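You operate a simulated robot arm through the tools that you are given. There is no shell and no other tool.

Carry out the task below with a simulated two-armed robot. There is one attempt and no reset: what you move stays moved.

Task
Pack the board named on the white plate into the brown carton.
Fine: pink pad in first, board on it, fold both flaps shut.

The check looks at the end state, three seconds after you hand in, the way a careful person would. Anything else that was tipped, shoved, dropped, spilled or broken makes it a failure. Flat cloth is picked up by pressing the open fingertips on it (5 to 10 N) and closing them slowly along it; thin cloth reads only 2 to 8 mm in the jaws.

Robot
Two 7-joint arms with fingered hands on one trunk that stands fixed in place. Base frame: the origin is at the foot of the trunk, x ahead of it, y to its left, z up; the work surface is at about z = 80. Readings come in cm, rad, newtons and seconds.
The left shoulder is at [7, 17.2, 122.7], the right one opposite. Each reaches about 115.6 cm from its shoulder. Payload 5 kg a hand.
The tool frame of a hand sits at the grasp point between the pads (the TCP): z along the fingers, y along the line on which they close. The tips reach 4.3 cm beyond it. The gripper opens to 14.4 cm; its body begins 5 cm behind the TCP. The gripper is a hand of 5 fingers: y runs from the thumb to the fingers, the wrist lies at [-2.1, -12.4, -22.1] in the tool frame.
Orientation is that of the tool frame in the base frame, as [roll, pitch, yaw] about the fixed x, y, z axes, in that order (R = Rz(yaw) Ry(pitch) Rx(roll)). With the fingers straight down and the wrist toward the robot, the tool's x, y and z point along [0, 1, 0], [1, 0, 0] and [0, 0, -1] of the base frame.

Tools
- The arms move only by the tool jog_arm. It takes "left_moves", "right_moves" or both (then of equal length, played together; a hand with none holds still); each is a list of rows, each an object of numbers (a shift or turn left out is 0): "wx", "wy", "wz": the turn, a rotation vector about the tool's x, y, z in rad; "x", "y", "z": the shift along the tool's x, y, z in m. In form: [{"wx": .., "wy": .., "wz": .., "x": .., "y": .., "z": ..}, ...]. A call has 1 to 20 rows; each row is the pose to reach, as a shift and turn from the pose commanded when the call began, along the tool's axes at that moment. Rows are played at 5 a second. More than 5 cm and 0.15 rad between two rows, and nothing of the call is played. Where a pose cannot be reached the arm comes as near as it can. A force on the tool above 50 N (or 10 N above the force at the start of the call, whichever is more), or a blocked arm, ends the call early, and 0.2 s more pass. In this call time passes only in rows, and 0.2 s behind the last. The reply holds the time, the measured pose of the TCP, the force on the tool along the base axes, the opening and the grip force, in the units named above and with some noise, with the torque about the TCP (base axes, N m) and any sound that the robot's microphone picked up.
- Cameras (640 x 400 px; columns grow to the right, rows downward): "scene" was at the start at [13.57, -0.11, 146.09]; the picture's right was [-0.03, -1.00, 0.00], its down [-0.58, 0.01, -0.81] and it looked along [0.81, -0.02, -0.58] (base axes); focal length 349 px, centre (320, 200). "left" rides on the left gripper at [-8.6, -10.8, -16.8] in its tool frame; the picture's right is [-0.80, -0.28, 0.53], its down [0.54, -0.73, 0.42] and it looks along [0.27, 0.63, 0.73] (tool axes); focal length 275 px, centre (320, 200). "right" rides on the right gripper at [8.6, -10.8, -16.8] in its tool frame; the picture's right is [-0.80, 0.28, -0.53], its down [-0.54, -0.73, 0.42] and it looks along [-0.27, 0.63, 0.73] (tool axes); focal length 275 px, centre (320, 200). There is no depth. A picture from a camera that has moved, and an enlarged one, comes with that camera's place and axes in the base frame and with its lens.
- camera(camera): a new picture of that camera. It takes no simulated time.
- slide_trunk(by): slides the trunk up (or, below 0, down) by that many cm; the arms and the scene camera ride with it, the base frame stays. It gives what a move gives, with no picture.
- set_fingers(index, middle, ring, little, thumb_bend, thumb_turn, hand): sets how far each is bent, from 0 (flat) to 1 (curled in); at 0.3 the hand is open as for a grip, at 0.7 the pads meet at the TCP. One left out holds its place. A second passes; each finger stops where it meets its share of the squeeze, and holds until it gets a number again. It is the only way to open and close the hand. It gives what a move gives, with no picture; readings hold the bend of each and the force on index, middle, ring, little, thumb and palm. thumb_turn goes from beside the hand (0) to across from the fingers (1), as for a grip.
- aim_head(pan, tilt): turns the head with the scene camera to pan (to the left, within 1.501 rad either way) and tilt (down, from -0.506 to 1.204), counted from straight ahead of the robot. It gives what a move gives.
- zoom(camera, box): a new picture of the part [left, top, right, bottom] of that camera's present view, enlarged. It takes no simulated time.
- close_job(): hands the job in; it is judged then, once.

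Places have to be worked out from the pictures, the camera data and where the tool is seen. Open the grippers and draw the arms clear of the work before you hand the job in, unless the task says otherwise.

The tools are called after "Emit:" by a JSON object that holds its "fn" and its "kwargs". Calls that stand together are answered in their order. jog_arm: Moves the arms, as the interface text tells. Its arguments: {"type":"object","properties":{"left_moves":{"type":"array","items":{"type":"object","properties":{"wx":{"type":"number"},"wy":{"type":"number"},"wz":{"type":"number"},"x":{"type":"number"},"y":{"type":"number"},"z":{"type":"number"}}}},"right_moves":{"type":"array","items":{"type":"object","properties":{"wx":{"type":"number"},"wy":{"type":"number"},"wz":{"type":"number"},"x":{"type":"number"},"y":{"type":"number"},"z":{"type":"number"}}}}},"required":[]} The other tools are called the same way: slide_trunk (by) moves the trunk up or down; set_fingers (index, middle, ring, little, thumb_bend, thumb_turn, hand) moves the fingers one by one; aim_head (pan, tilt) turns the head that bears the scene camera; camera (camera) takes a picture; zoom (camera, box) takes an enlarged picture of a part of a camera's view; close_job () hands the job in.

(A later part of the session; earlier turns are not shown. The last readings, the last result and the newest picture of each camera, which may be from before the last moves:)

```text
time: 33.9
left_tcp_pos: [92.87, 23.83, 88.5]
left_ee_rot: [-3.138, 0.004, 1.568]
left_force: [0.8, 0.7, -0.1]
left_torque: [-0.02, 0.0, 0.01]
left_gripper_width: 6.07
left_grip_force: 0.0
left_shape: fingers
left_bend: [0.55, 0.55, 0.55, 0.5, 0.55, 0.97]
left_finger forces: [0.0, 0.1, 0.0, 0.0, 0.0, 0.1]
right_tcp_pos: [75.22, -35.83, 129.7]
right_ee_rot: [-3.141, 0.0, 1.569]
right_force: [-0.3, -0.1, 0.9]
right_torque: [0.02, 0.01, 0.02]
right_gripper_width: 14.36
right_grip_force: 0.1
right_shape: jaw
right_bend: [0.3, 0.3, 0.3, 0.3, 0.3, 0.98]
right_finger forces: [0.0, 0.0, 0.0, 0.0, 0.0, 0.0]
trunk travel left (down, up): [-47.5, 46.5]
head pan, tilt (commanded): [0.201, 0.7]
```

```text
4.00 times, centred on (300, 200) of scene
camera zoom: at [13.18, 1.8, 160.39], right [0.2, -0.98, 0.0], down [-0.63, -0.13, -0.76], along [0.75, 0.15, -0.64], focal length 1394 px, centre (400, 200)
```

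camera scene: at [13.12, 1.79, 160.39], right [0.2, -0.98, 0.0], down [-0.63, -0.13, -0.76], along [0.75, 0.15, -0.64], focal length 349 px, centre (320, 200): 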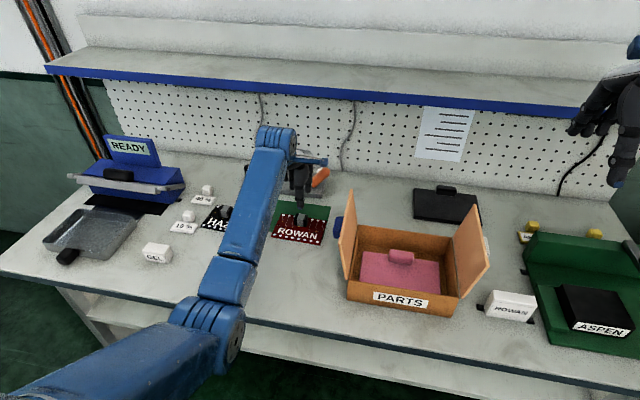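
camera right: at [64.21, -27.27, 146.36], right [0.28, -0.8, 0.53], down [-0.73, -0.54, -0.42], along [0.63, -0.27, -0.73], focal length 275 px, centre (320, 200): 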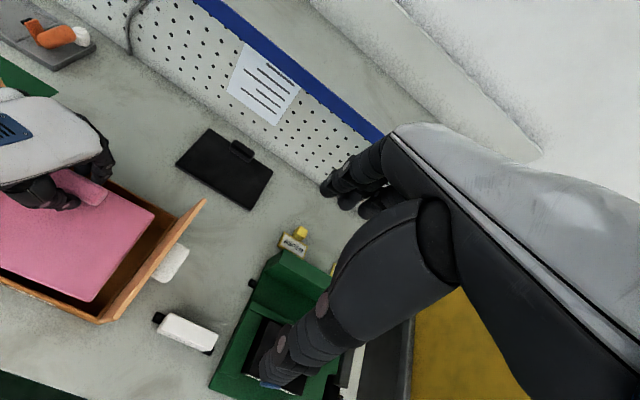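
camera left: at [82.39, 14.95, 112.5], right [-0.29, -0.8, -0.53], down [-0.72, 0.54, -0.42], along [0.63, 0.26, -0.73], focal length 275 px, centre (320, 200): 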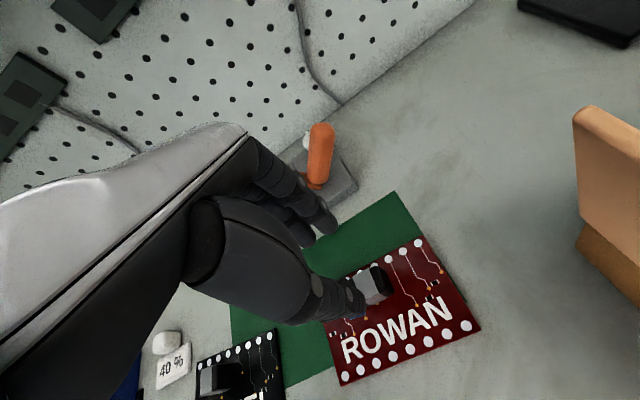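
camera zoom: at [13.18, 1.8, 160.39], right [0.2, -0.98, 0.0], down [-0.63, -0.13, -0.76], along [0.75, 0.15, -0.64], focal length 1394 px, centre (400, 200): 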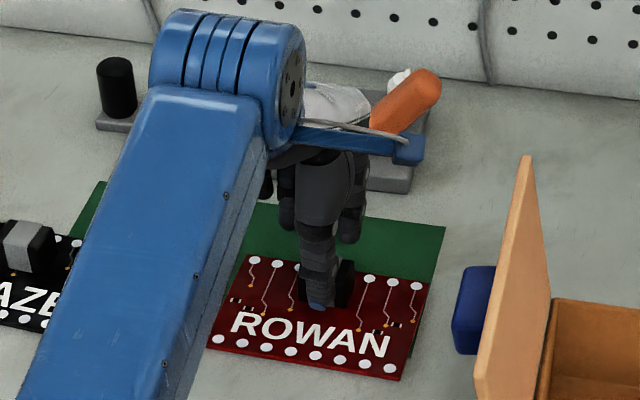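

The handle is between thumb and fingers. I lower to z≈87.1 and close gently.

Emit:
{"fn": "jog_arm", "kwargs": {"left_moves": [{"z": 0.007}, {"z": 0.014}]}}

Emit:
{"fn": "set_fingers", "kwargs": {"hand": "left", "index": 0.63, "middle": 0.61, "ring": 0.6, "little": 0.55, "thumb_bend": 0.63}}

Emit:
{"fn": "zoom", "kwargs": {"camera": "left", "box": [250, 190, 480, 370]}}

Emit:
{"fn": "zoom", "kwargs": {"camera": "scene", "box": [255, 150, 345, 250]}}

```text
time: 34.5
left_tcp_pos: [92.68, 23.64, 87.16]
left_ee_rot: [-3.139, 0.003, 1.565]
left_force: [-0.4, -0.3, 0.2]
left_torque: [0.03, 0.04, -0.04]
left_gripper_width: 6.05
left_grip_force: 0.1
left_shape: fingers
left_bend: [0.55, 0.55, 0.55, 0.5, 0.55, 0.97]
left_finger forces: [0.0, 0.0, 0.0, 0.0, 0.1, 0.0]
right_tcp_pos: [75.15, -35.93, 129.68]
right_ee_rot: [-3.142, -0.001, 1.57]
right_force: [-0.4, -0.7, 0.3]
right_torque: [0.0, 0.01, 0.02]
right_gripper_width: 14.37
right_grip_force: 0.1
right_shape: jaw
right_bend: [0.3, 0.3, 0.3, 0.3, 0.3, 0.98]
right_finger forces: [0.0, 0.0, 0.0, 0.1, 0.0, 0.1]
trunk travel left (down, up): [-47.5, 46.5]
head pan, tilt (commanded): [0.201, 0.7]
```

```text
time: 35.5
left_tcp_pos: [92.64, 23.71, 87.17]
left_ee_rot: [-3.141, 0.002, 1.566]
left_force: [-0.7, -0.9, 0.5]
left_torque: [-0.01, 0.02, 0.01]
left_gripper_width: 3.39
left_grip_force: 1.1
left_shape: fingers
left_bend: [0.62, 0.61, 0.6, 0.55, 0.62, 0.97]
left_finger forces: [0.7, 0.0, 0.1, 0.1, 0.9, 0.1]
right_tcp_pos: [75.11, -35.84, 129.74]
right_ee_rot: [3.141, 0.0, 1.571]
right_force: [-0.1, 0.0, 0.0]
right_torque: [-0.03, 0.0, 0.02]
right_gripper_width: 14.38
right_grip_force: 0.2
right_shape: jaw
right_bend: [0.3, 0.3, 0.3, 0.3, 0.3, 0.98]
right_finger forces: [0.0, 0.1, 0.0, 0.1, 0.0, 0.0]
trunk travel left (down, up): [-47.5, 46.5]
head pan, tilt (commanded): [0.201, 0.7]
```

```text
2.22 times, centred on (365, 280) of left
camera zoom: at [81.74, 15.19, 103.99], right [-0.29, -0.8, -0.53], down [-0.72, 0.54, -0.42], along [0.63, 0.26, -0.73], focal length 612 px, centre (220, 22)
```

zoom: 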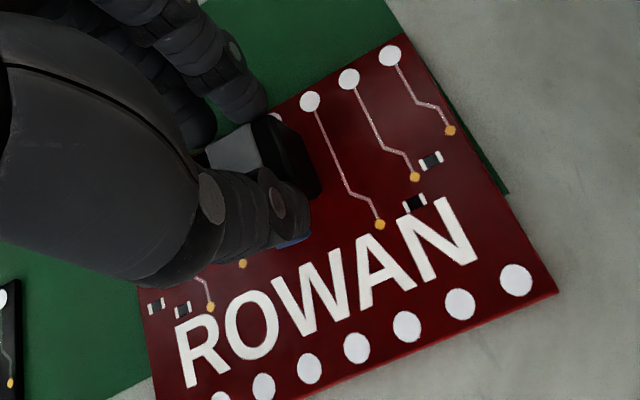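

```text
4.00 times, centred on (300, 200) of scene
camera zoom: at [13.12, 1.8, 160.39], right [0.2, -0.98, 0.0], down [-0.63, -0.13, -0.76], along [0.75, 0.15, -0.64], focal length 1394 px, centre (400, 200)
```

zoom: 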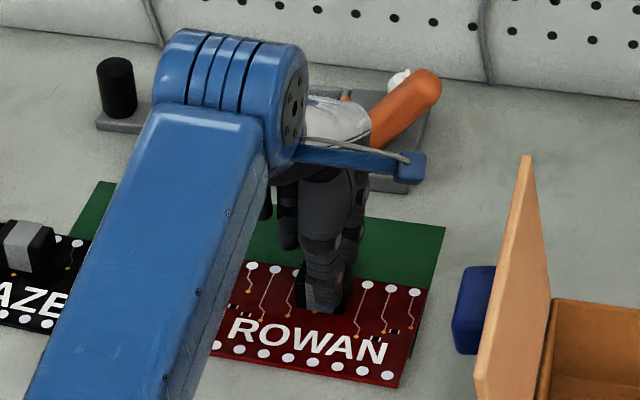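

Index and thumb touch the handle. I tighten, bringing the middle finger in as well.

Emit:
{"fn": "set_fingers", "kwargs": {"hand": "left", "index": 0.72, "middle": 0.68, "ring": 0.65, "little": 0.6, "thumb_bend": 0.72}}

Emit:
{"fn": "zoom", "kwargs": {"camera": "left", "box": [250, 190, 480, 370]}}

Emit:
{"fn": "zoom", "kwargs": {"camera": "scene", "box": [255, 150, 345, 250]}}

```text
time: 36.5
left_tcp_pos: [92.68, 23.66, 87.12]
left_ee_rot: [-3.14, 0.0, 1.565]
left_force: [0.5, -0.4, -0.1]
left_torque: [-0.02, 0.13, 0.02]
left_gripper_width: 3.06
left_grip_force: 14.2
left_shape: fingers
left_bend: [0.63, 0.66, 0.65, 0.6, 0.64, 0.97]
left_finger forces: [10.1, 3.6, 0.1, 0.1, 14.8, 0.0]
right_tcp_pos: [75.1, -36.04, 129.79]
right_ee_rot: [-3.141, 0.0, 1.572]
right_force: [-0.5, 0.0, -0.3]
right_torque: [0.01, -0.01, 0.03]
right_gripper_width: 14.35
right_grip_force: 0.1
right_shape: jaw
right_bend: [0.3, 0.3, 0.3, 0.3, 0.3, 0.98]
right_finger forces: [0.1, 0.1, 0.0, 0.0, 0.1, 0.1]
trunk travel left (down, up): [-47.5, 46.5]
head pan, tilt (commanded): [0.201, 0.7]
```

```text
2.22 times, centred on (365, 280) of left
camera zoom: at [81.74, 15.19, 103.99], right [-0.29, -0.8, -0.53], down [-0.72, 0.54, -0.42], along [0.63, 0.26, -0.73], focal length 612 px, centre (220, 22)
```

zoom: 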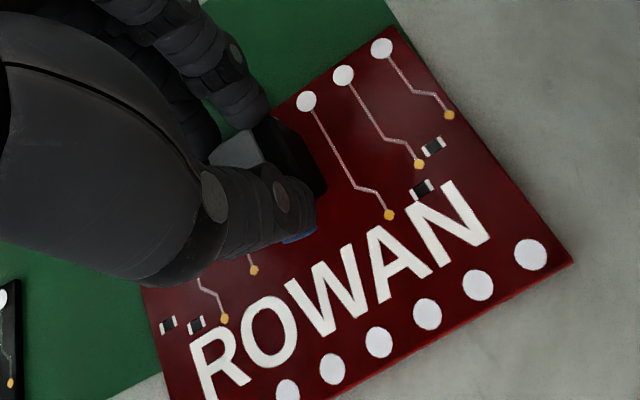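

```text
4.00 times, centred on (300, 200) of scene
camera zoom: at [13.12, 1.8, 160.39], right [0.2, -0.98, 0.0], down [-0.63, -0.13, -0.76], along [0.75, 0.15, -0.64], focal length 1394 px, centre (400, 200)
```

zoom: 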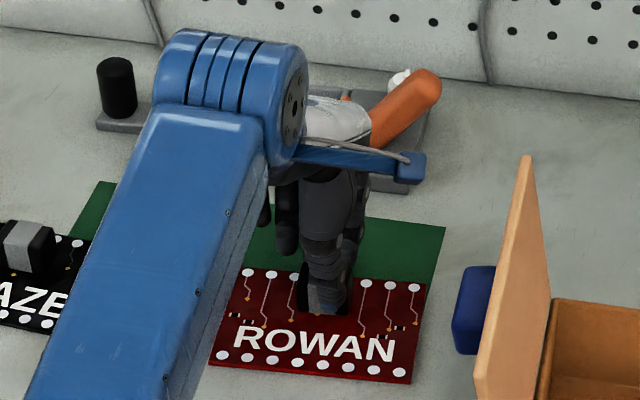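

Grip 14 N, board only slightly turned. I lift slowly a few centimetres and look.

Emit:
{"fn": "jog_arm", "kwargs": {"left_moves": [{"z": -0.008}, {"z": -0.02}, {"z": -0.035}, {"z": -0.055}]}}

Emit:
{"fn": "zoom", "kwargs": {"camera": "left", "box": [250, 190, 480, 370]}}

Emit:
{"fn": "zoom", "kwargs": {"camera": "scene", "box": [255, 150, 345, 250]}}

```text
time: 37.5
left_tcp_pos: [92.43, 23.8, 92.74]
left_ee_rot: [-3.139, 0.002, 1.566]
left_force: [-0.2, 0.0, -1.6]
left_torque: [0.02, -0.03, -0.01]
left_gripper_width: 3.02
left_grip_force: 13.1
left_shape: fingers
left_bend: [0.63, 0.66, 0.65, 0.6, 0.64, 0.96]
left_finger forces: [11.0, 3.1, 0.0, 0.0, 13.0, 0.0]
right_tcp_pos: [75.09, -35.91, 129.64]
right_ee_rot: [-3.141, -0.001, 1.57]
right_force: [0.3, -1.2, -0.3]
right_torque: [0.0, -0.04, -0.03]
right_gripper_width: 14.35
right_grip_force: 0.0
right_shape: jaw
right_bend: [0.3, 0.3, 0.3, 0.3, 0.3, 0.98]
right_finger forces: [0.1, 0.0, 0.0, 0.1, 0.0, 0.1]
trunk travel left (down, up): [-47.5, 46.5]
head pan, tilt (commanded): [0.201, 0.7]
```

```text
2.22 times, centred on (365, 280) of left
camera zoom: at [81.68, 15.27, 109.54], right [-0.29, -0.8, -0.53], down [-0.72, 0.55, -0.42], along [0.63, 0.26, -0.73], focal length 612 px, centre (220, 22)
```

zoom: 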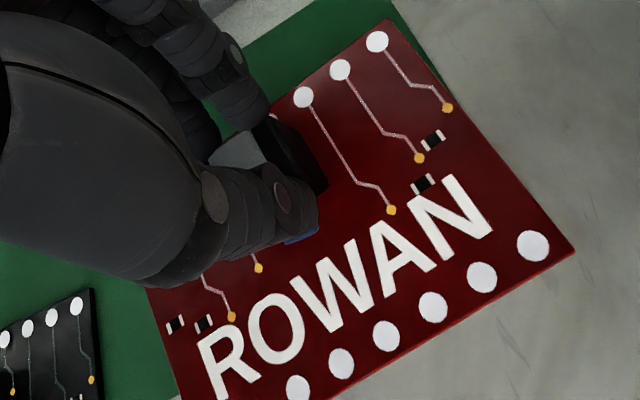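

```text
4.00 times, centred on (300, 200) of scene
camera zoom: at [13.1, 1.79, 160.39], right [0.2, -0.98, 0.0], down [-0.63, -0.13, -0.76], along [0.75, 0.15, -0.64], focal length 1394 px, centre (400, 200)
```

zoom: 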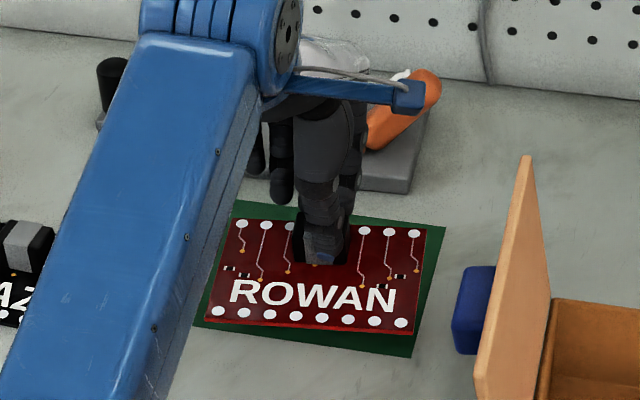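

The board (≈1.6 N) hangs level, turned ≈0.12 rad; its centre is about 2.9 cm nearer than the TCP. I raise it to z≈112 while squaring it.

Emit:
{"fn": "jog_arm", "kwargs": {"left_moves": [{"z": -0.025, "wz": 0.015}, {"z": -0.05, "wz": 0.03}, {"z": -0.075, "wz": 0.05}, {"z": -0.1, "wz": 0.065}, {"z": -0.125, "wz": 0.08}, {"z": -0.15, "wz": 0.095}, {"z": -0.175, "wz": 0.11}, {"z": -0.195, "wz": 0.12}]}}

Emit:
{"fn": "camera", "kwargs": {"camera": "scene"}}

Emit:
{"fn": "zoom", "kwargs": {"camera": "scene", "box": [240, 100, 380, 240]}}

```text
time: 39.3
left_tcp_pos: [92.66, 23.69, 112.02]
left_ee_rot: [-3.137, 0.002, 1.445]
left_force: [-0.5, 0.0, -1.4]
left_torque: [0.02, -0.01, 0.01]
left_gripper_width: 3.01
left_grip_force: 14.0
left_shape: fingers
left_bend: [0.63, 0.66, 0.65, 0.6, 0.64, 0.96]
left_finger forces: [10.9, 2.9, 0.0, 0.0, 12.7, 0.0]
right_tcp_pos: [75.11, -35.95, 129.68]
right_ee_rot: [-3.14, 0.0, 1.571]
right_force: [0.0, -0.5, 0.6]
right_torque: [0.0, 0.02, -0.01]
right_gripper_width: 14.36
right_grip_force: 0.0
right_shape: jaw
right_bend: [0.3, 0.3, 0.3, 0.3, 0.3, 0.98]
right_finger forces: [0.0, 0.0, 0.0, 0.0, 0.1, 0.0]
trunk travel left (down, up): [-47.5, 46.5]
head pan, tilt (commanded): [0.201, 0.7]
```

```text
taken
camera scene: at [13.1, 1.79, 160.39], right [0.2, -0.98, 0.0], down [-0.63, -0.13, -0.76], along [0.75, 0.15, -0.64], focal length 349 px, centre (320, 200)
```

scene: 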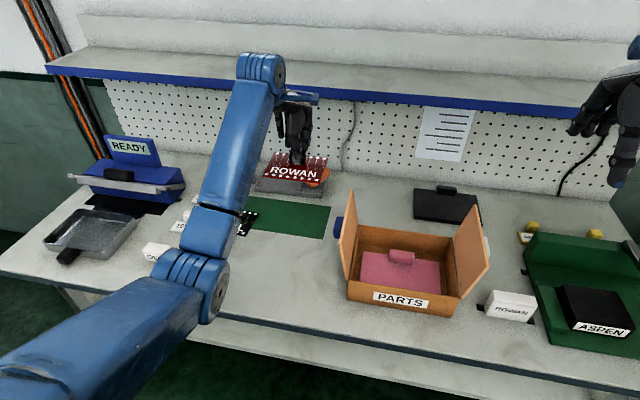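

```text
2.86 times, centred on (310, 170) of scene
camera zoom: at [13.1, 1.79, 160.39], right [0.2, -0.98, 0.0], down [-0.63, -0.13, -0.76], along [0.75, 0.15, -0.64], focal length 996 px, centre (349, 286)
```

zoom: 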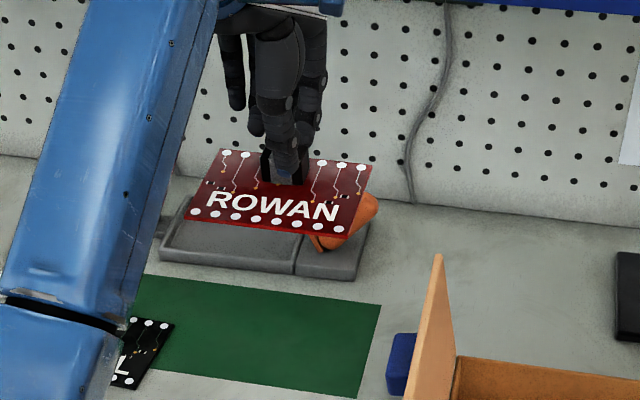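

Board is square now. I carry it over the carton in two stages at z≈112.

Emit:
{"fn": "jog_arm", "kwargs": {"left_moves": [{"x": -0.0258, "y": -0.0084}, {"x": -0.0515, "y": -0.0169}, {"x": -0.0773, "y": -0.0253}, {"x": -0.1031, "y": -0.0338}, {"x": -0.1288, "y": -0.0422}, {"x": -0.1546, "y": -0.0507}, {"x": -0.1804, "y": -0.0591}]}}

Emit:
{"fn": "camera", "kwargs": {"camera": "scene"}}

```text
time: 40.9
left_tcp_pos: [84.22, 6.46, 112.16]
left_ee_rot: [-3.14, 0.001, 1.449]
left_force: [0.7, -0.5, -1.2]
left_torque: [0.04, -0.03, -0.03]
left_gripper_width: 3.0
left_grip_force: 12.7
left_shape: fingers
left_bend: [0.63, 0.66, 0.65, 0.6, 0.64, 0.96]
left_finger forces: [10.9, 2.9, 0.1, 0.0, 12.5, 0.0]
right_tcp_pos: [75.09, -36.08, 129.71]
right_ee_rot: [-3.141, 0.0, 1.572]
right_force: [0.0, 0.1, -0.1]
right_torque: [0.04, -0.03, 0.03]
right_gripper_width: 14.34
right_grip_force: 0.2
right_shape: jaw
right_bend: [0.3, 0.3, 0.3, 0.3, 0.3, 0.98]
right_finger forces: [0.0, 0.0, 0.0, 0.0, 0.1, 0.0]
trunk travel left (down, up): [-47.5, 46.5]
head pan, tilt (commanded): [0.201, 0.7]
```

```text
taken
camera scene: at [13.07, 1.65, 160.4], right [0.2, -0.98, 0.0], down [-0.63, -0.13, -0.77], along [0.75, 0.15, -0.64], focal length 349 px, centre (320, 200)
```

scene: 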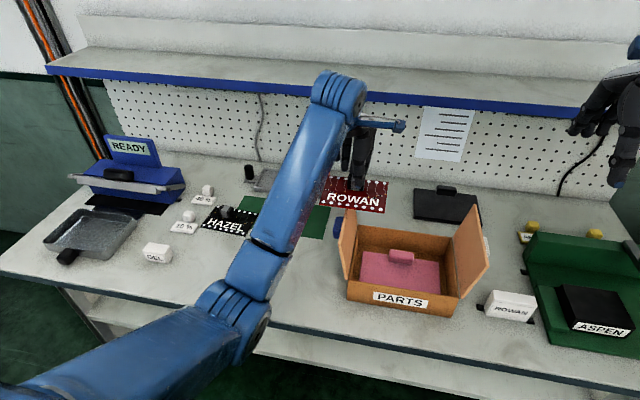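

On track with no obstruction. Finishing the carry to above the pad.

Emit:
{"fn": "jog_arm", "kwargs": {"left_moves": [{"x": -0.0255, "y": -0.0081}, {"x": -0.051, "y": -0.0162}, {"x": -0.0765, "y": -0.0243}, {"x": -0.102, "y": -0.0323}, {"x": -0.1275, "y": -0.0404}, {"x": -0.153, "y": -0.0485}]}}

Emit:
{"fn": "aim_head", "kwargs": {"pan": -0.25, "tilt": 0.75}}

Emit:
{"fn": "camera", "kwargs": {"camera": "scene"}}

Emit:
{"fn": "camera", "kwargs": {"camera": "left"}}

Emit:
{"fn": "zoom", "kwargs": {"camera": "right", "box": [0, 60, 240, 340]}}

```text
time: 42.3
left_tcp_pos: [77.93, -8.08, 112.46]
left_ee_rot: [-3.139, 0.002, 1.447]
left_force: [-0.2, 0.1, -1.1]
left_torque: [0.01, -0.01, 0.0]
left_gripper_width: 2.99
left_grip_force: 13.1
left_shape: fingers
left_bend: [0.63, 0.66, 0.65, 0.6, 0.64, 0.96]
left_finger forces: [10.9, 2.9, 0.1, 0.1, 12.2, 0.1]
right_tcp_pos: [75.1, -36.12, 129.66]
right_ee_rot: [-3.14, 0.001, 1.57]
right_force: [0.0, 0.7, 1.0]
right_torque: [0.02, 0.0, -0.01]
right_gripper_width: 14.35
right_grip_force: 0.0
right_shape: jaw
right_bend: [0.3, 0.3, 0.3, 0.3, 0.3, 0.98]
right_finger forces: [0.0, 0.0, 0.0, 0.1, 0.0, 0.1]
trunk travel left (down, up): [-47.5, 46.5]
head pan, tilt (commanded): [0.201, 0.7]
```

```text
time: 43.2
left_tcp_pos: [77.96, -7.87, 112.42]
left_ee_rot: [-3.14, 0.005, 1.449]
left_force: [-0.6, -0.9, -0.5]
left_torque: [-0.01, -0.01, 0.0]
left_gripper_width: 3.01
left_grip_force: 13.1
left_shape: fingers
left_bend: [0.63, 0.66, 0.65, 0.6, 0.64, 0.96]
left_finger forces: [11.0, 2.9, 0.1, 0.0, 12.3, 0.0]
right_tcp_pos: [75.19, -35.95, 129.54]
right_ee_rot: [-3.141, 0.0, 1.572]
right_force: [-0.8, 0.3, -0.1]
right_torque: [0.05, 0.01, 0.02]
right_gripper_width: 14.36
right_grip_force: 0.0
right_shape: jaw
right_bend: [0.3, 0.3, 0.3, 0.3, 0.3, 0.98]
right_finger forces: [0.0, 0.0, 0.1, 0.0, 0.0, 0.0]
trunk travel left (down, up): [-47.5, 46.5]
head pan, tilt (commanded): [-0.25, 0.75]
```

```text
taken
camera scene: at [12.84, -1.93, 159.97], right [-0.25, -0.97, 0.0], down [-0.66, 0.17, -0.73], along [0.71, -0.18, -0.68], focal length 349 px, centre (320, 200)
```

scene: 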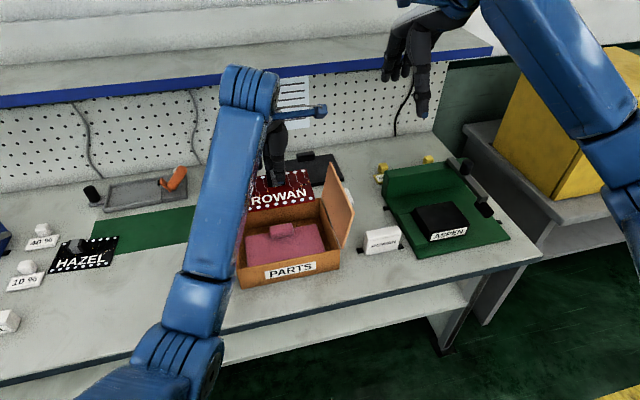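

```text
taken
camera left: at [66.21, -15.03, 129.26], right [-0.38, -0.76, -0.53], down [-0.65, 0.63, -0.42], along [0.65, 0.19, -0.73], focal length 275 px, centre (320, 200)
```

left: 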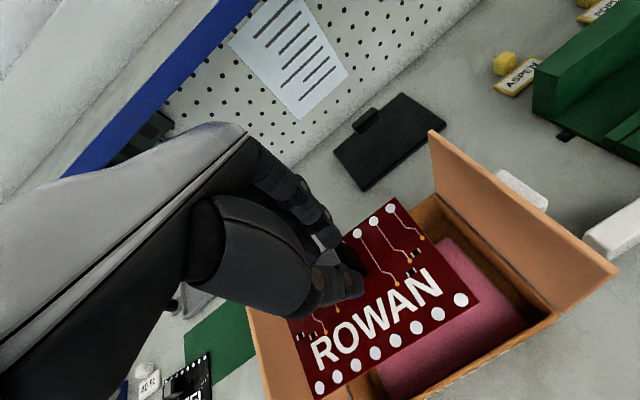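

```text
1.43 times, centred on (120, 200) of right
camera zoom: at [64.22, -27.27, 146.35], right [0.28, -0.8, 0.53], down [-0.73, -0.54, -0.42], along [0.63, -0.27, -0.73], focal length 393 px, centre (606, 200)
```

zoom: 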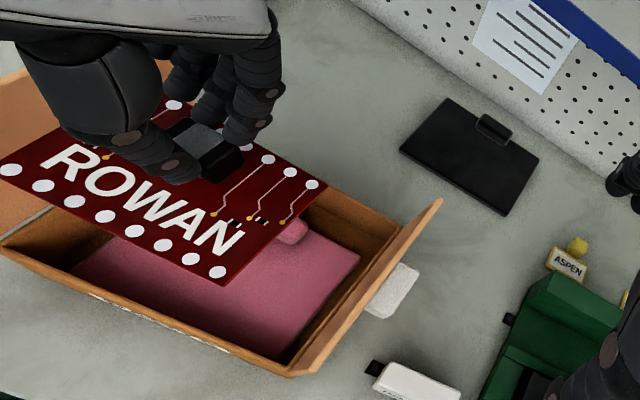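

The board is over the pad, TCP (77.95, −8.0, 112.4). I lower to z≈97, nudging 4 mm nearer.

Emit:
{"fn": "jog_arm", "kwargs": {"left_moves": [{"y": -0.002, "z": 0.03}, {"y": -0.004, "z": 0.06}, {"y": -0.004, "z": 0.09}, {"y": -0.004, "z": 0.12}, {"y": -0.004, "z": 0.152}]}}

Emit:
{"fn": "zoom", "kwargs": {"camera": "scene", "box": [200, 130, 370, 290]}}

Emit:
{"fn": "camera", "kwargs": {"camera": "left"}}

Emit:
{"fn": "zoom", "kwargs": {"camera": "right", "box": [0, 60, 240, 340]}}

```text
time: 44.4
left_tcp_pos: [77.52, -8.03, 97.46]
left_ee_rot: [3.141, 0.002, 1.445]
left_force: [0.7, -0.4, -0.6]
left_torque: [0.01, -0.02, -0.02]
left_gripper_width: 3.02
left_grip_force: 12.4
left_shape: fingers
left_bend: [0.63, 0.66, 0.65, 0.6, 0.64, 0.96]
left_finger forces: [10.9, 2.8, 0.1, 0.0, 12.0, 0.0]
right_tcp_pos: [75.11, -35.88, 129.65]
right_ee_rot: [-3.14, 0.0, 1.571]
right_force: [0.7, 0.1, 0.1]
right_torque: [0.0, 0.02, 0.01]
right_gripper_width: 14.37
right_grip_force: 0.0
right_shape: jaw
right_bend: [0.3, 0.3, 0.3, 0.3, 0.3, 0.98]
right_finger forces: [0.0, 0.0, 0.0, 0.1, 0.1, 0.0]
trunk travel left (down, up): [-47.5, 46.5]
head pan, tilt (commanded): [-0.25, 0.75]
```

```text
2.50 times, centred on (285, 210) of scene
camera zoom: at [12.87, -1.95, 159.97], right [-0.25, -0.97, 0.0], down [-0.66, 0.17, -0.73], along [0.71, -0.18, -0.68], focal length 872 px, centre (408, 175)
```

zoom: 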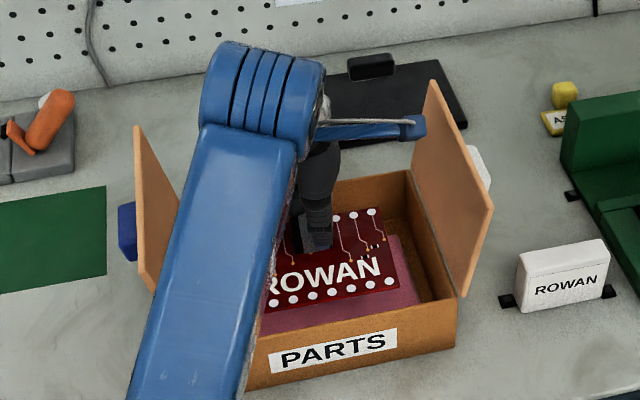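

```text
taken
camera left: at [65.62, -15.21, 114.18], right [-0.38, -0.76, -0.53], down [-0.65, 0.63, -0.42], along [0.65, 0.19, -0.73], focal length 275 px, centre (320, 200)
```

left: 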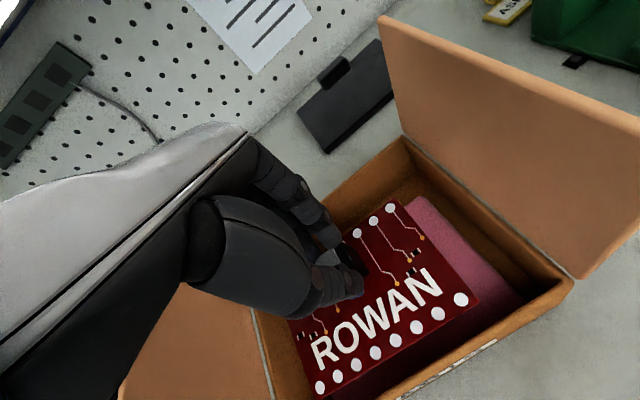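

```text
1.43 times, centred on (120, 200) of right
camera zoom: at [64.25, -27.28, 146.34], right [0.28, -0.8, 0.53], down [-0.73, -0.54, -0.42], along [0.63, -0.27, -0.73], focal length 393 px, centre (606, 200)
```

zoom: 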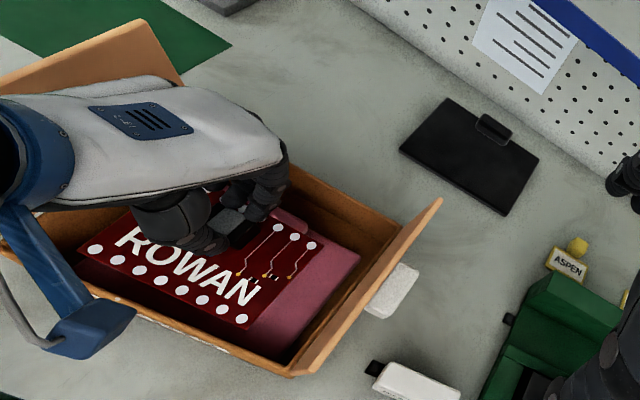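

The board should land with x ≈69–80.6, between the front wall (68) and the pad tab (81.3). I lower to z≈90.

Emit:
{"fn": "jog_arm", "kwargs": {"left_moves": [{"z": 0.02}, {"z": 0.04}, {"z": 0.06}, {"z": 0.073}]}}

Emit:
{"fn": "zoom", "kwargs": {"camera": "scene", "box": [200, 130, 370, 290]}}

Emit:
{"fn": "camera", "kwargs": {"camera": "left"}}

Emit:
{"fn": "zoom", "kwargs": {"camera": "right", "box": [0, 60, 240, 340]}}

```text
time: 45.4
left_tcp_pos: [78.79, -6.73, 91.44]
left_ee_rot: [3.118, -0.014, 1.456]
left_force: [-1.0, -0.8, 14.0]
left_torque: [-0.18, 0.13, 0.0]
left_gripper_width: 2.77
left_grip_force: 13.6
left_shape: fingers
left_bend: [0.71, 0.67, 0.65, 0.6, 0.64, 0.96]
left_finger forces: [13.0, 1.5, 0.1, 0.0, 12.6, 0.0]
right_tcp_pos: [74.91, -35.91, 129.88]
right_ee_rot: [3.141, 0.003, 1.571]
right_force: [-0.9, 0.4, -0.9]
right_torque: [0.04, -0.02, 0.03]
right_gripper_width: 14.35
right_grip_force: 0.0
right_shape: jaw
right_bend: [0.3, 0.3, 0.3, 0.3, 0.3, 0.98]
right_finger forces: [0.0, 0.1, 0.0, 0.0, 0.1, 0.1]
trunk travel left (down, up): [-47.5, 46.5]
head pan, tilt (commanded): [-0.25, 0.75]
```

```text
2.50 times, centred on (285, 210) of scene
camera zoom: at [12.59, -1.95, 160.02], right [-0.25, -0.97, 0.0], down [-0.66, 0.17, -0.73], along [0.71, -0.18, -0.68], focal length 872 px, centre (408, 175)
```

zoom: 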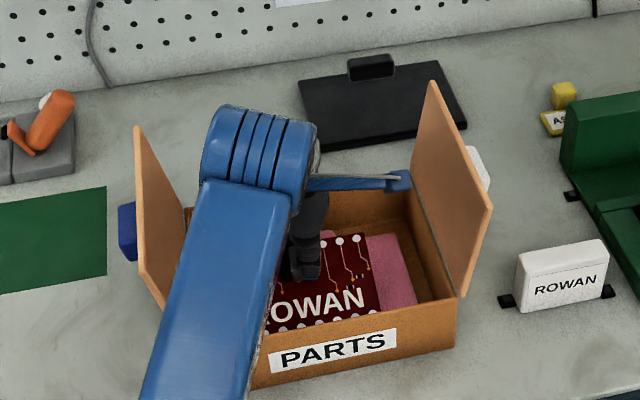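

```text
taken
camera left: at [66.48, -14.17, 107.84], right [-0.36, -0.75, -0.55], down [-0.65, 0.63, -0.43], along [0.67, 0.2, -0.71], focal length 275 px, centre (320, 200)
```

left: 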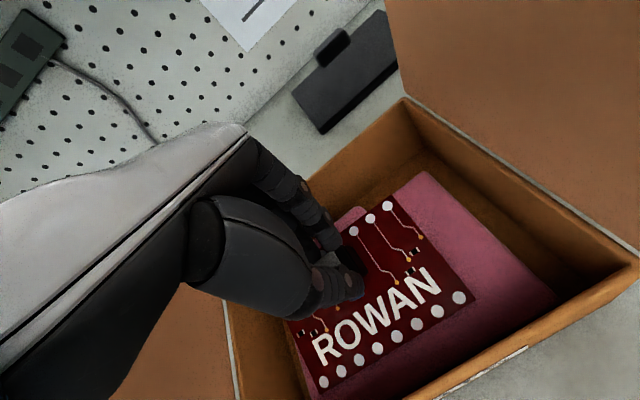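

```text
1.43 times, centred on (120, 200) of right
camera zoom: at [63.99, -27.29, 146.5], right [0.28, -0.8, 0.53], down [-0.72, -0.54, -0.42], along [0.63, -0.27, -0.73], focal length 393 px, centre (606, 200)
```

zoom: 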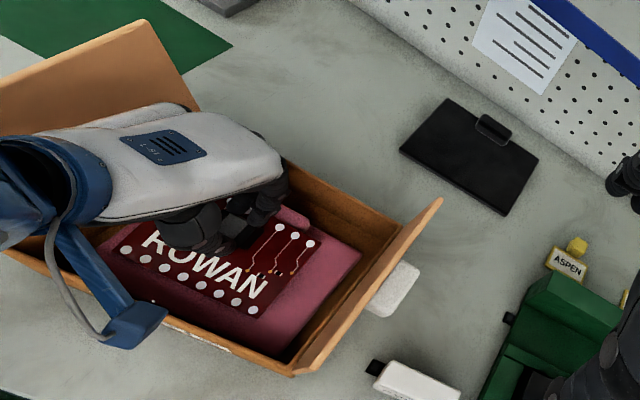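

The TCP was pushed to (78.8, −6.7, 91.4) with 14 N upward and the head shifted slightly, so something is touching. I stop and look at the elbow/forearm and the board's far edge.

Emit:
{"fn": "zoom", "kwargs": {"camera": "left", "box": [270, 150, 500, 330]}}

Emit:
{"fn": "camera", "kwargs": {"camera": "scene"}}

Emit:
{"fn": "aim_head", "kwargs": {"pan": 0.4, "tilt": 1.1}}

Emit:
{"fn": "camera", "kwargs": {"camera": "scene"}}

```text
2.22 times, centred on (385, 240) of left
camera zoom: at [66.48, -14.17, 107.84], right [-0.36, -0.75, -0.55], down [-0.65, 0.63, -0.43], along [0.67, 0.2, -0.71], focal length 612 px, centre (176, 111)
```

zoom: 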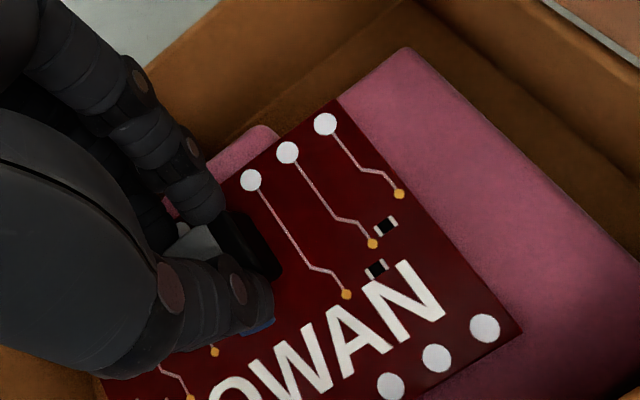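

```text
taken
camera scene: at [12.59, -1.95, 160.02], right [-0.25, -0.97, 0.0], down [-0.66, 0.17, -0.73], along [0.71, -0.18, -0.68], focal length 349 px, centre (320, 200)
```

scene: 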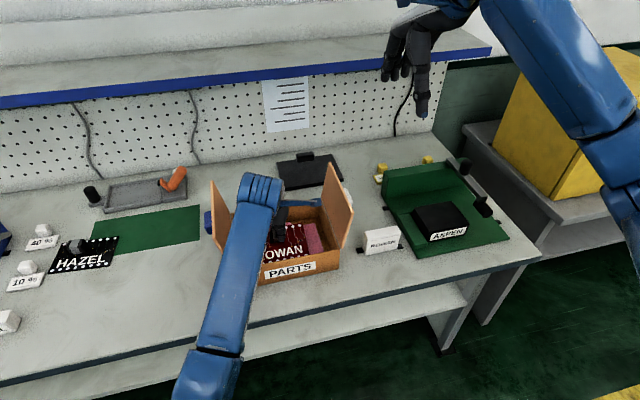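

```text
time: 46.4
left_tcp_pos: [78.5, -6.63, 91.24]
left_ee_rot: [3.117, -0.018, 1.454]
left_force: [7.1, -1.5, 38.6]
left_torque: [-0.28, -0.26, 0.0]
left_gripper_width: 2.77
left_grip_force: 23.1
left_shape: fingers
left_bend: [0.71, 0.67, 0.65, 0.6, 0.66, 0.96]
left_finger forces: [22.9, 5.5, 0.1, 0.1, 18.4, 0.0]
right_tcp_pos: [74.73, -35.83, 129.95]
right_ee_rot: [3.139, 0.001, 1.57]
right_force: [0.2, 0.7, -0.1]
right_torque: [0.01, -0.05, -0.01]
right_gripper_width: 14.37
right_grip_force: 0.0
right_shape: jaw
right_bend: [0.3, 0.3, 0.3, 0.3, 0.3, 0.98]
right_finger forces: [0.0, 0.0, 0.0, 0.1, 0.0, 0.0]
trunk travel left (down, up): [-47.5, 46.5]
head pan, tilt (commanded): [0.4, 1.1]
```

```text
taken
camera scene: at [10.24, 2.59, 157.46], right [0.39, -0.92, 0.0], down [-0.82, -0.35, -0.46], along [0.42, 0.18, -0.89], focal length 349 px, centre (320, 200)
```

scene: 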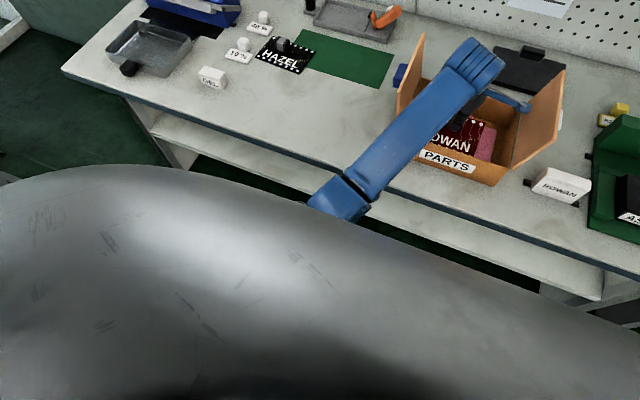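

The upward force has grown to 38 N: the upper arm seems to be folded against the torso and the board's far edge has landed on the pad's tab. I raise the hand right away to unload.

Emit:
{"fn": "jog_arm", "kwargs": {"left_moves": [{"z": -0.015}, {"z": -0.03}, {"z": -0.05}, {"z": -0.07}]}}

Emit:
{"fn": "camera", "kwargs": {"camera": "left"}}

Emit:
{"fn": "zoom", "kwargs": {"camera": "right", "box": [0, 60, 240, 340]}}

Emit:
{"fn": "camera", "kwargs": {"camera": "scene"}}

```text
time: 47.6
left_tcp_pos: [78.02, -3.85, 95.12]
left_ee_rot: [-3.13, -0.05, 1.469]
left_force: [0.2, -1.0, -0.2]
left_torque: [-0.02, -0.02, -0.03]
left_gripper_width: 0.26
left_grip_force: 0.1
left_shape: fingers
left_bend: [0.71, 0.68, 0.65, 0.6, 0.71, 0.97]
left_finger forces: [0.1, 0.0, 0.1, 0.1, 0.0, 0.0]
right_tcp_pos: [75.03, -35.97, 129.72]
right_ee_rot: [3.14, 0.002, 1.57]
right_force: [1.2, 0.2, 0.0]
right_torque: [-0.01, -0.01, 0.01]
right_gripper_width: 14.34
right_grip_force: 0.0
right_shape: jaw
right_bend: [0.3, 0.3, 0.3, 0.3, 0.3, 0.98]
right_finger forces: [0.1, 0.0, 0.1, 0.1, 0.0, 0.0]
trunk travel left (down, up): [-47.5, 46.5]
head pan, tilt (commanded): [0.4, 1.1]
stopped in row 4 (left hand): the arm was blocked; the commanded pose is now the measured one
```

```text
taken
camera left: at [66.39, -12.26, 111.63], right [-0.37, -0.74, -0.57], down [-0.67, 0.63, -0.39], along [0.65, 0.24, -0.72], focal length 275 px, centre (320, 200)
```

left: 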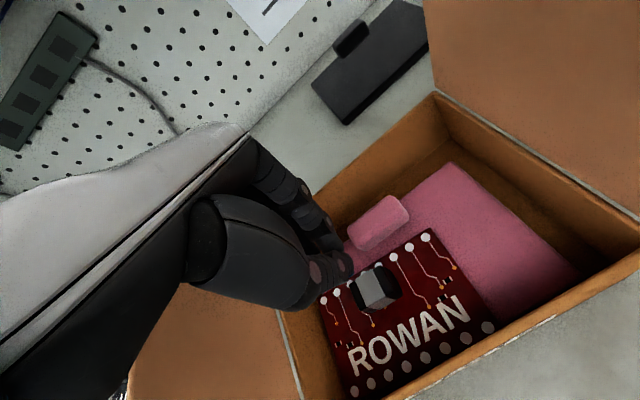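

```text
1.43 times, centred on (120, 200) of right
camera zoom: at [64.21, -27.27, 146.33], right [0.28, -0.8, 0.53], down [-0.73, -0.54, -0.42], along [0.63, -0.27, -0.73], focal length 393 px, centre (606, 200)
```

zoom: 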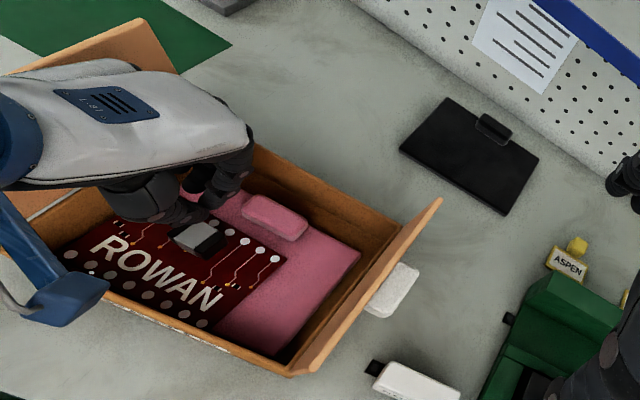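

```text
taken
camera scene: at [10.62, 2.57, 157.39], right [0.39, -0.92, 0.0], down [-0.82, -0.35, -0.45], along [0.42, 0.18, -0.89], focal length 349 px, centre (320, 200)
```

scene: 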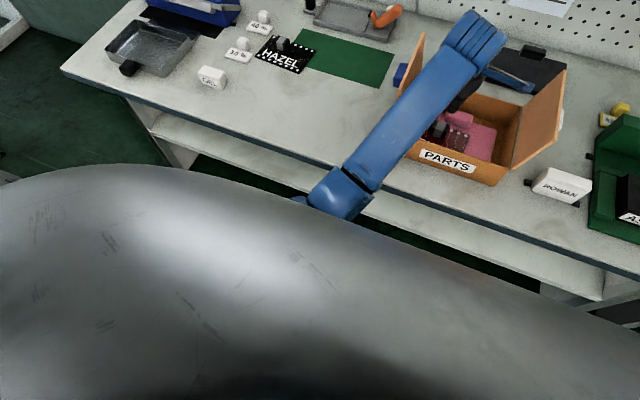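

The board slipped free and now lies in the carton in front of the tab; the hand is empty and clear above it. I raise the empty hand up and slightly forward, away from the carton.

Emit:
{"fn": "jog_arm", "kwargs": {"left_moves": [{"x": 0.003, "y": 0.005, "z": -0.025}, {"x": 0.006, "y": 0.01, "z": -0.05}, {"x": 0.01, "y": 0.016, "z": -0.076}, {"x": 0.013, "y": 0.021, "z": -0.102}, {"x": 0.016, "y": 0.026, "z": -0.128}, {"x": 0.02, "y": 0.031, "z": -0.154}, {"x": 0.023, "y": 0.037, "z": -0.1795}]}}

Emit:
{"fn": "camera", "kwargs": {"camera": "left"}}

Emit:
{"fn": "camera", "kwargs": {"camera": "scene"}}

Emit:
{"fn": "zoom", "kwargs": {"camera": "right", "box": [0, 60, 240, 340]}}

```text
time: 49.2
left_tcp_pos: [81.92, -3.21, 113.05]
left_ee_rot: [-3.128, -0.045, 1.471]
left_force: [0.6, -0.1, -0.2]
left_torque: [-0.01, 0.04, 0.01]
left_gripper_width: 0.3
left_grip_force: 0.0
left_shape: fingers
left_bend: [0.71, 0.68, 0.65, 0.6, 0.71, 0.97]
left_finger forces: [0.0, 0.0, 0.0, 0.0, 0.1, 0.0]
right_tcp_pos: [75.1, -36.02, 129.65]
right_ee_rot: [3.141, 0.0, 1.572]
right_force: [-1.2, 0.5, 1.1]
right_torque: [0.01, -0.04, -0.02]
right_gripper_width: 14.37
right_grip_force: 0.0
right_shape: jaw
right_bend: [0.3, 0.3, 0.3, 0.3, 0.3, 0.98]
right_finger forces: [0.0, 0.0, 0.1, 0.1, 0.1, 0.1]
trunk travel left (down, up): [-47.5, 46.5]
head pan, tilt (commanded): [0.4, 1.1]
```

```text
taken
camera left: at [70.23, -11.46, 129.6], right [-0.37, -0.74, -0.57], down [-0.67, 0.63, -0.39], along [0.65, 0.24, -0.73], focal length 275 px, centre (320, 200)
```

left: 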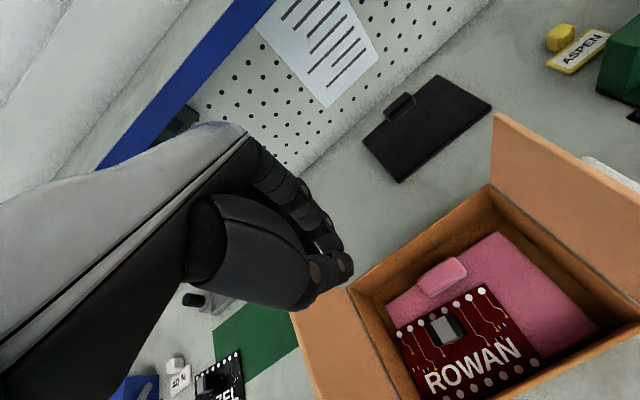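

```text
taken
camera scene: at [10.6, 2.52, 157.39], right [0.39, -0.92, 0.0], down [-0.82, -0.35, -0.45], along [0.42, 0.18, -0.89], focal length 349 px, centre (320, 200)
```

scene: 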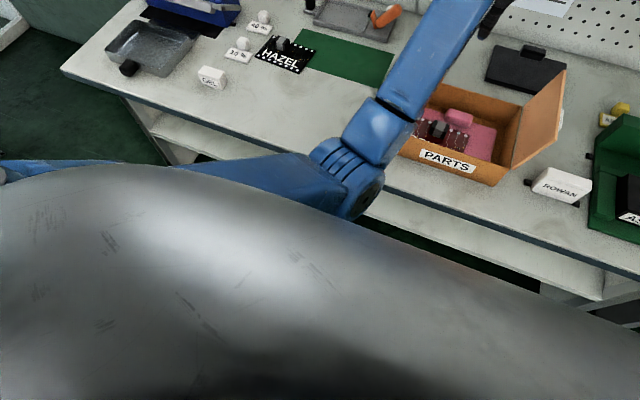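

```text
1.43 times, centred on (120, 200) of right
camera zoom: at [64.2, -27.31, 146.35], right [0.28, -0.8, 0.53], down [-0.73, -0.54, -0.42], along [0.63, -0.27, -0.73], focal length 393 px, centre (606, 200)
```

zoom: 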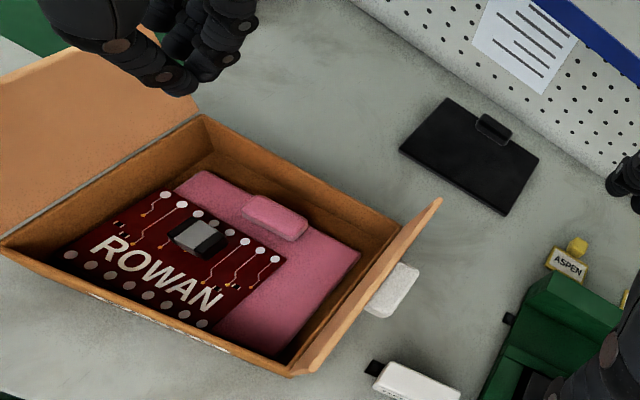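

The board lies face-up on the pad, shifted toward the carton's left. I withdraw the left hand to the left so I can inspect.

Emit:
{"fn": "jog_arm", "kwargs": {"left_moves": [{"x": 0.03, "z": -0.005}, {"x": 0.06, "z": -0.01}, {"x": 0.09, "z": -0.015}, {"x": 0.12, "z": -0.02}, {"x": 0.15, "z": -0.025}, {"x": 0.18, "z": -0.03}, {"x": 0.21, "z": -0.035}, {"x": 0.24, "z": -0.04}, {"x": 0.27, "z": -0.045}, {"x": 0.3, "z": -0.05}]}}

Emit:
{"fn": "aim_head", "kwargs": {"pan": -0.1, "tilt": 0.85}}

Emit:
{"fn": "camera", "kwargs": {"camera": "scene"}}

Emit:
{"fn": "zoom", "kwargs": {"camera": "right", "box": [0, 100, 180, 300]}}

```text
time: 51.4
left_tcp_pos: [85.03, 26.46, 119.52]
left_ee_rot: [-3.129, -0.046, 1.469]
left_force: [1.1, 1.4, -0.3]
left_torque: [-0.04, 0.0, 0.0]
left_gripper_width: 0.3
left_grip_force: 0.1
left_shape: fingers
left_bend: [0.71, 0.68, 0.65, 0.6, 0.71, 0.97]
left_finger forces: [0.0, 0.0, 0.1, 0.1, 0.1, 0.0]
right_tcp_pos: [75.14, -35.89, 129.75]
right_ee_rot: [-3.141, 0.002, 1.571]
right_force: [-1.0, 0.3, 0.3]
right_torque: [-0.03, -0.02, 0.02]
right_gripper_width: 14.38
right_grip_force: 0.1
right_shape: jaw
right_bend: [0.3, 0.3, 0.3, 0.3, 0.3, 0.98]
right_finger forces: [0.1, 0.0, 0.0, 0.0, 0.0, 0.0]
trunk travel left (down, up): [-47.5, 46.5]
head pan, tilt (commanded): [0.4, 1.1]
```

```text
time: 52.3
left_tcp_pos: [85.01, 26.43, 119.62]
left_ee_rot: [-3.129, -0.047, 1.47]
left_force: [-1.1, 0.0, -0.2]
left_torque: [0.02, 0.04, 0.02]
left_gripper_width: 0.3
left_grip_force: 0.0
left_shape: fingers
left_bend: [0.71, 0.68, 0.65, 0.6, 0.71, 0.97]
left_finger forces: [0.0, 0.0, 0.1, 0.0, 0.0, 0.0]
right_tcp_pos: [74.99, -35.98, 129.6]
right_ee_rot: [3.141, 0.0, 1.573]
right_force: [1.1, 0.2, -0.1]
right_torque: [-0.01, -0.01, 0.0]
right_gripper_width: 14.36
right_grip_force: 0.0
right_shape: jaw
right_bend: [0.3, 0.3, 0.3, 0.3, 0.3, 0.98]
right_finger forces: [0.1, 0.0, 0.1, 0.1, 0.0, 0.1]
trunk travel left (down, up): [-47.5, 46.5]
head pan, tilt (commanded): [-0.099, 0.85]
```

```text
taken
camera scene: at [12.58, -0.68, 159.16], right [-0.1, -1.0, 0.0], down [-0.75, 0.07, -0.66], along [0.66, -0.06, -0.75], focal length 349 px, centre (320, 200)
```

scene: 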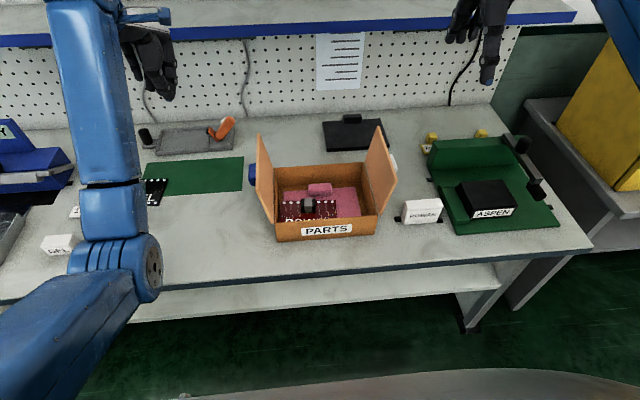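

```text
2.00 times, centred on (90, 200) of right
camera zoom: at [64.21, -27.29, 146.35], right [0.28, -0.8, 0.53], down [-0.73, -0.54, -0.42], along [0.63, -0.27, -0.73], focal length 551 px, centre (780, 200)
```

zoom: 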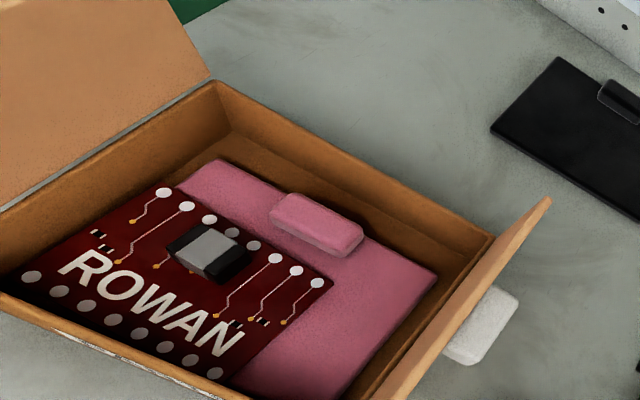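

I zoom on the carton from the head to see how far the board overhangs the pad.

Emit:
{"fn": "zoom", "kwargs": {"camera": "scene", "box": [250, 130, 400, 250]}}

Emit:
{"fn": "zoom", "kwargs": {"camera": "scene", "box": [265, 165, 375, 240]}}

```text
3.33 times, centred on (325, 190) of scene
camera zoom: at [12.58, -0.68, 159.16], right [-0.1, -1.0, 0.0], down [-0.75, 0.07, -0.66], along [0.66, -0.06, -0.75], focal length 1162 px, centre (303, 233)
```

zoom: 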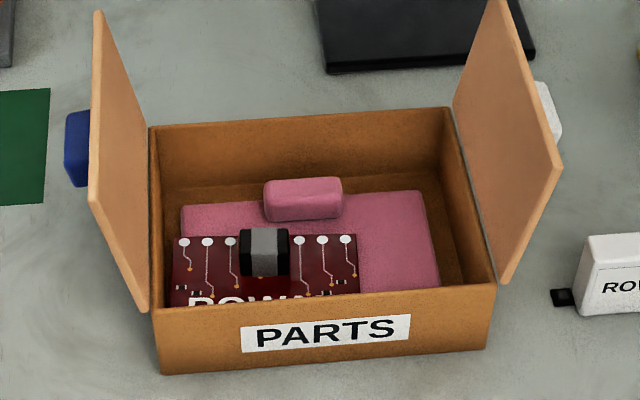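

```text
5.33 times, centred on (320, 202) of scene
camera zoom: at [12.58, -0.68, 159.16], right [-0.1, -1.0, 0.0], down [-0.75, 0.07, -0.66], along [0.66, -0.06, -0.75], focal length 1859 px, centre (320, 187)
```

zoom: 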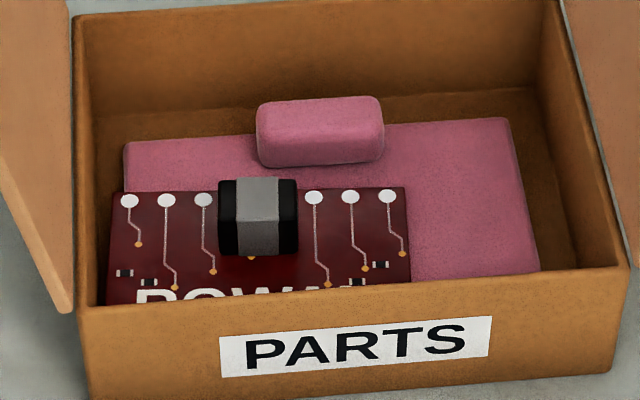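

The board lies flat on the pad, its left edge overhanging it by only ~0.8 cm, but I'd like it centred; the right arm can do that comfortably. I raise the trunk 12 cm so the arms fold less near the torso.

Emit:
{"fn": "slide_trunk", "kwargs": {"by": 12}}

Emit:
{"fn": "aim_head", "kwargs": {"pan": -0.1, "tilt": 0.9}}

Emit:
{"fn": "camera", "kwargs": {"camera": "scene"}}

Emit:
{"fn": "zoom", "kwargs": {"camera": "scene", "box": [265, 140, 375, 220]}}

```text
time: 53.8
left_tcp_pos: [85.09, 26.41, 131.37]
left_ee_rot: [-3.129, -0.049, 1.471]
left_force: [0.2, -0.2, 0.6]
left_torque: [0.03, 0.03, 0.01]
left_gripper_width: 0.28
left_grip_force: 0.1
left_shape: fingers
left_bend: [0.71, 0.68, 0.65, 0.6, 0.71, 0.97]
left_finger forces: [0.1, 0.0, 0.1, 0.0, 0.0, 0.0]
right_tcp_pos: [75.13, -35.89, 141.56]
right_ee_rot: [-3.141, 0.0, 1.572]
right_force: [0.5, -0.1, -0.3]
right_torque: [-0.02, 0.01, 0.01]
right_gripper_width: 14.36
right_grip_force: 0.0
right_shape: jaw
right_bend: [0.3, 0.3, 0.3, 0.3, 0.3, 0.98]
right_finger forces: [0.0, 0.0, 0.0, 0.0, 0.0, 0.0]
trunk travel left (down, up): [-59.5, 34.5]
head pan, tilt (commanded): [-0.099, 0.85]
```

```text
time: 54.5
left_tcp_pos: [85.03, 26.32, 131.47]
left_ee_rot: [-3.128, -0.047, 1.47]
left_force: [0.5, -0.2, 0.4]
left_torque: [0.0, 0.0, -0.02]
left_gripper_width: 0.31
left_grip_force: 0.0
left_shape: fingers
left_bend: [0.71, 0.68, 0.65, 0.6, 0.71, 0.97]
left_finger forces: [0.0, 0.0, 0.0, 0.0, 0.0, 0.0]
right_tcp_pos: [75.18, -35.89, 141.65]
right_ee_rot: [3.14, 0.001, 1.571]
right_force: [1.1, -0.6, -0.1]
right_torque: [0.02, -0.02, -0.01]
right_gripper_width: 14.34
right_grip_force: 0.1
right_shape: jaw
right_bend: [0.3, 0.3, 0.3, 0.3, 0.3, 0.98]
right_finger forces: [0.0, 0.1, 0.0, 0.0, 0.0, 0.1]
trunk travel left (down, up): [-59.5, 34.5]
head pan, tilt (commanded): [-0.099, 0.901]
```

```text
taken
camera scene: at [12.34, -0.65, 170.78], right [-0.1, -1.0, 0.0], down [-0.78, 0.08, -0.62], along [0.62, -0.06, -0.78], focal length 349 px, centre (320, 200)
```

scene: 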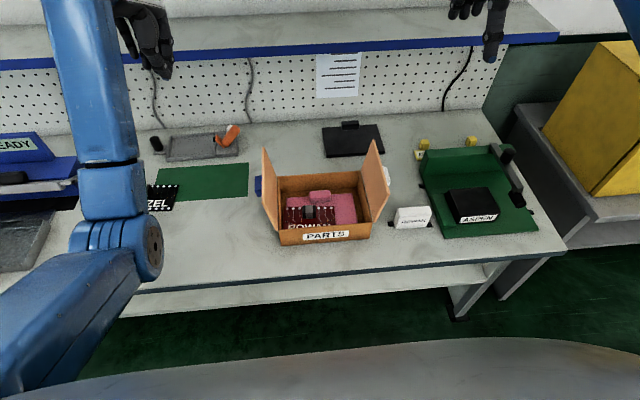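

```text
5.00 times, centred on (320, 180) of scene
camera zoom: at [12.34, -0.65, 170.78], right [-0.1, -1.0, 0.0], down [-0.78, 0.08, -0.62], along [0.62, -0.06, -0.78], focal length 1743 px, centre (320, 300)
```

zoom: 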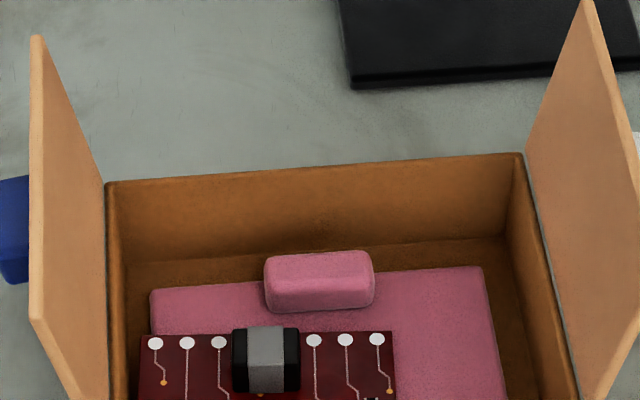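

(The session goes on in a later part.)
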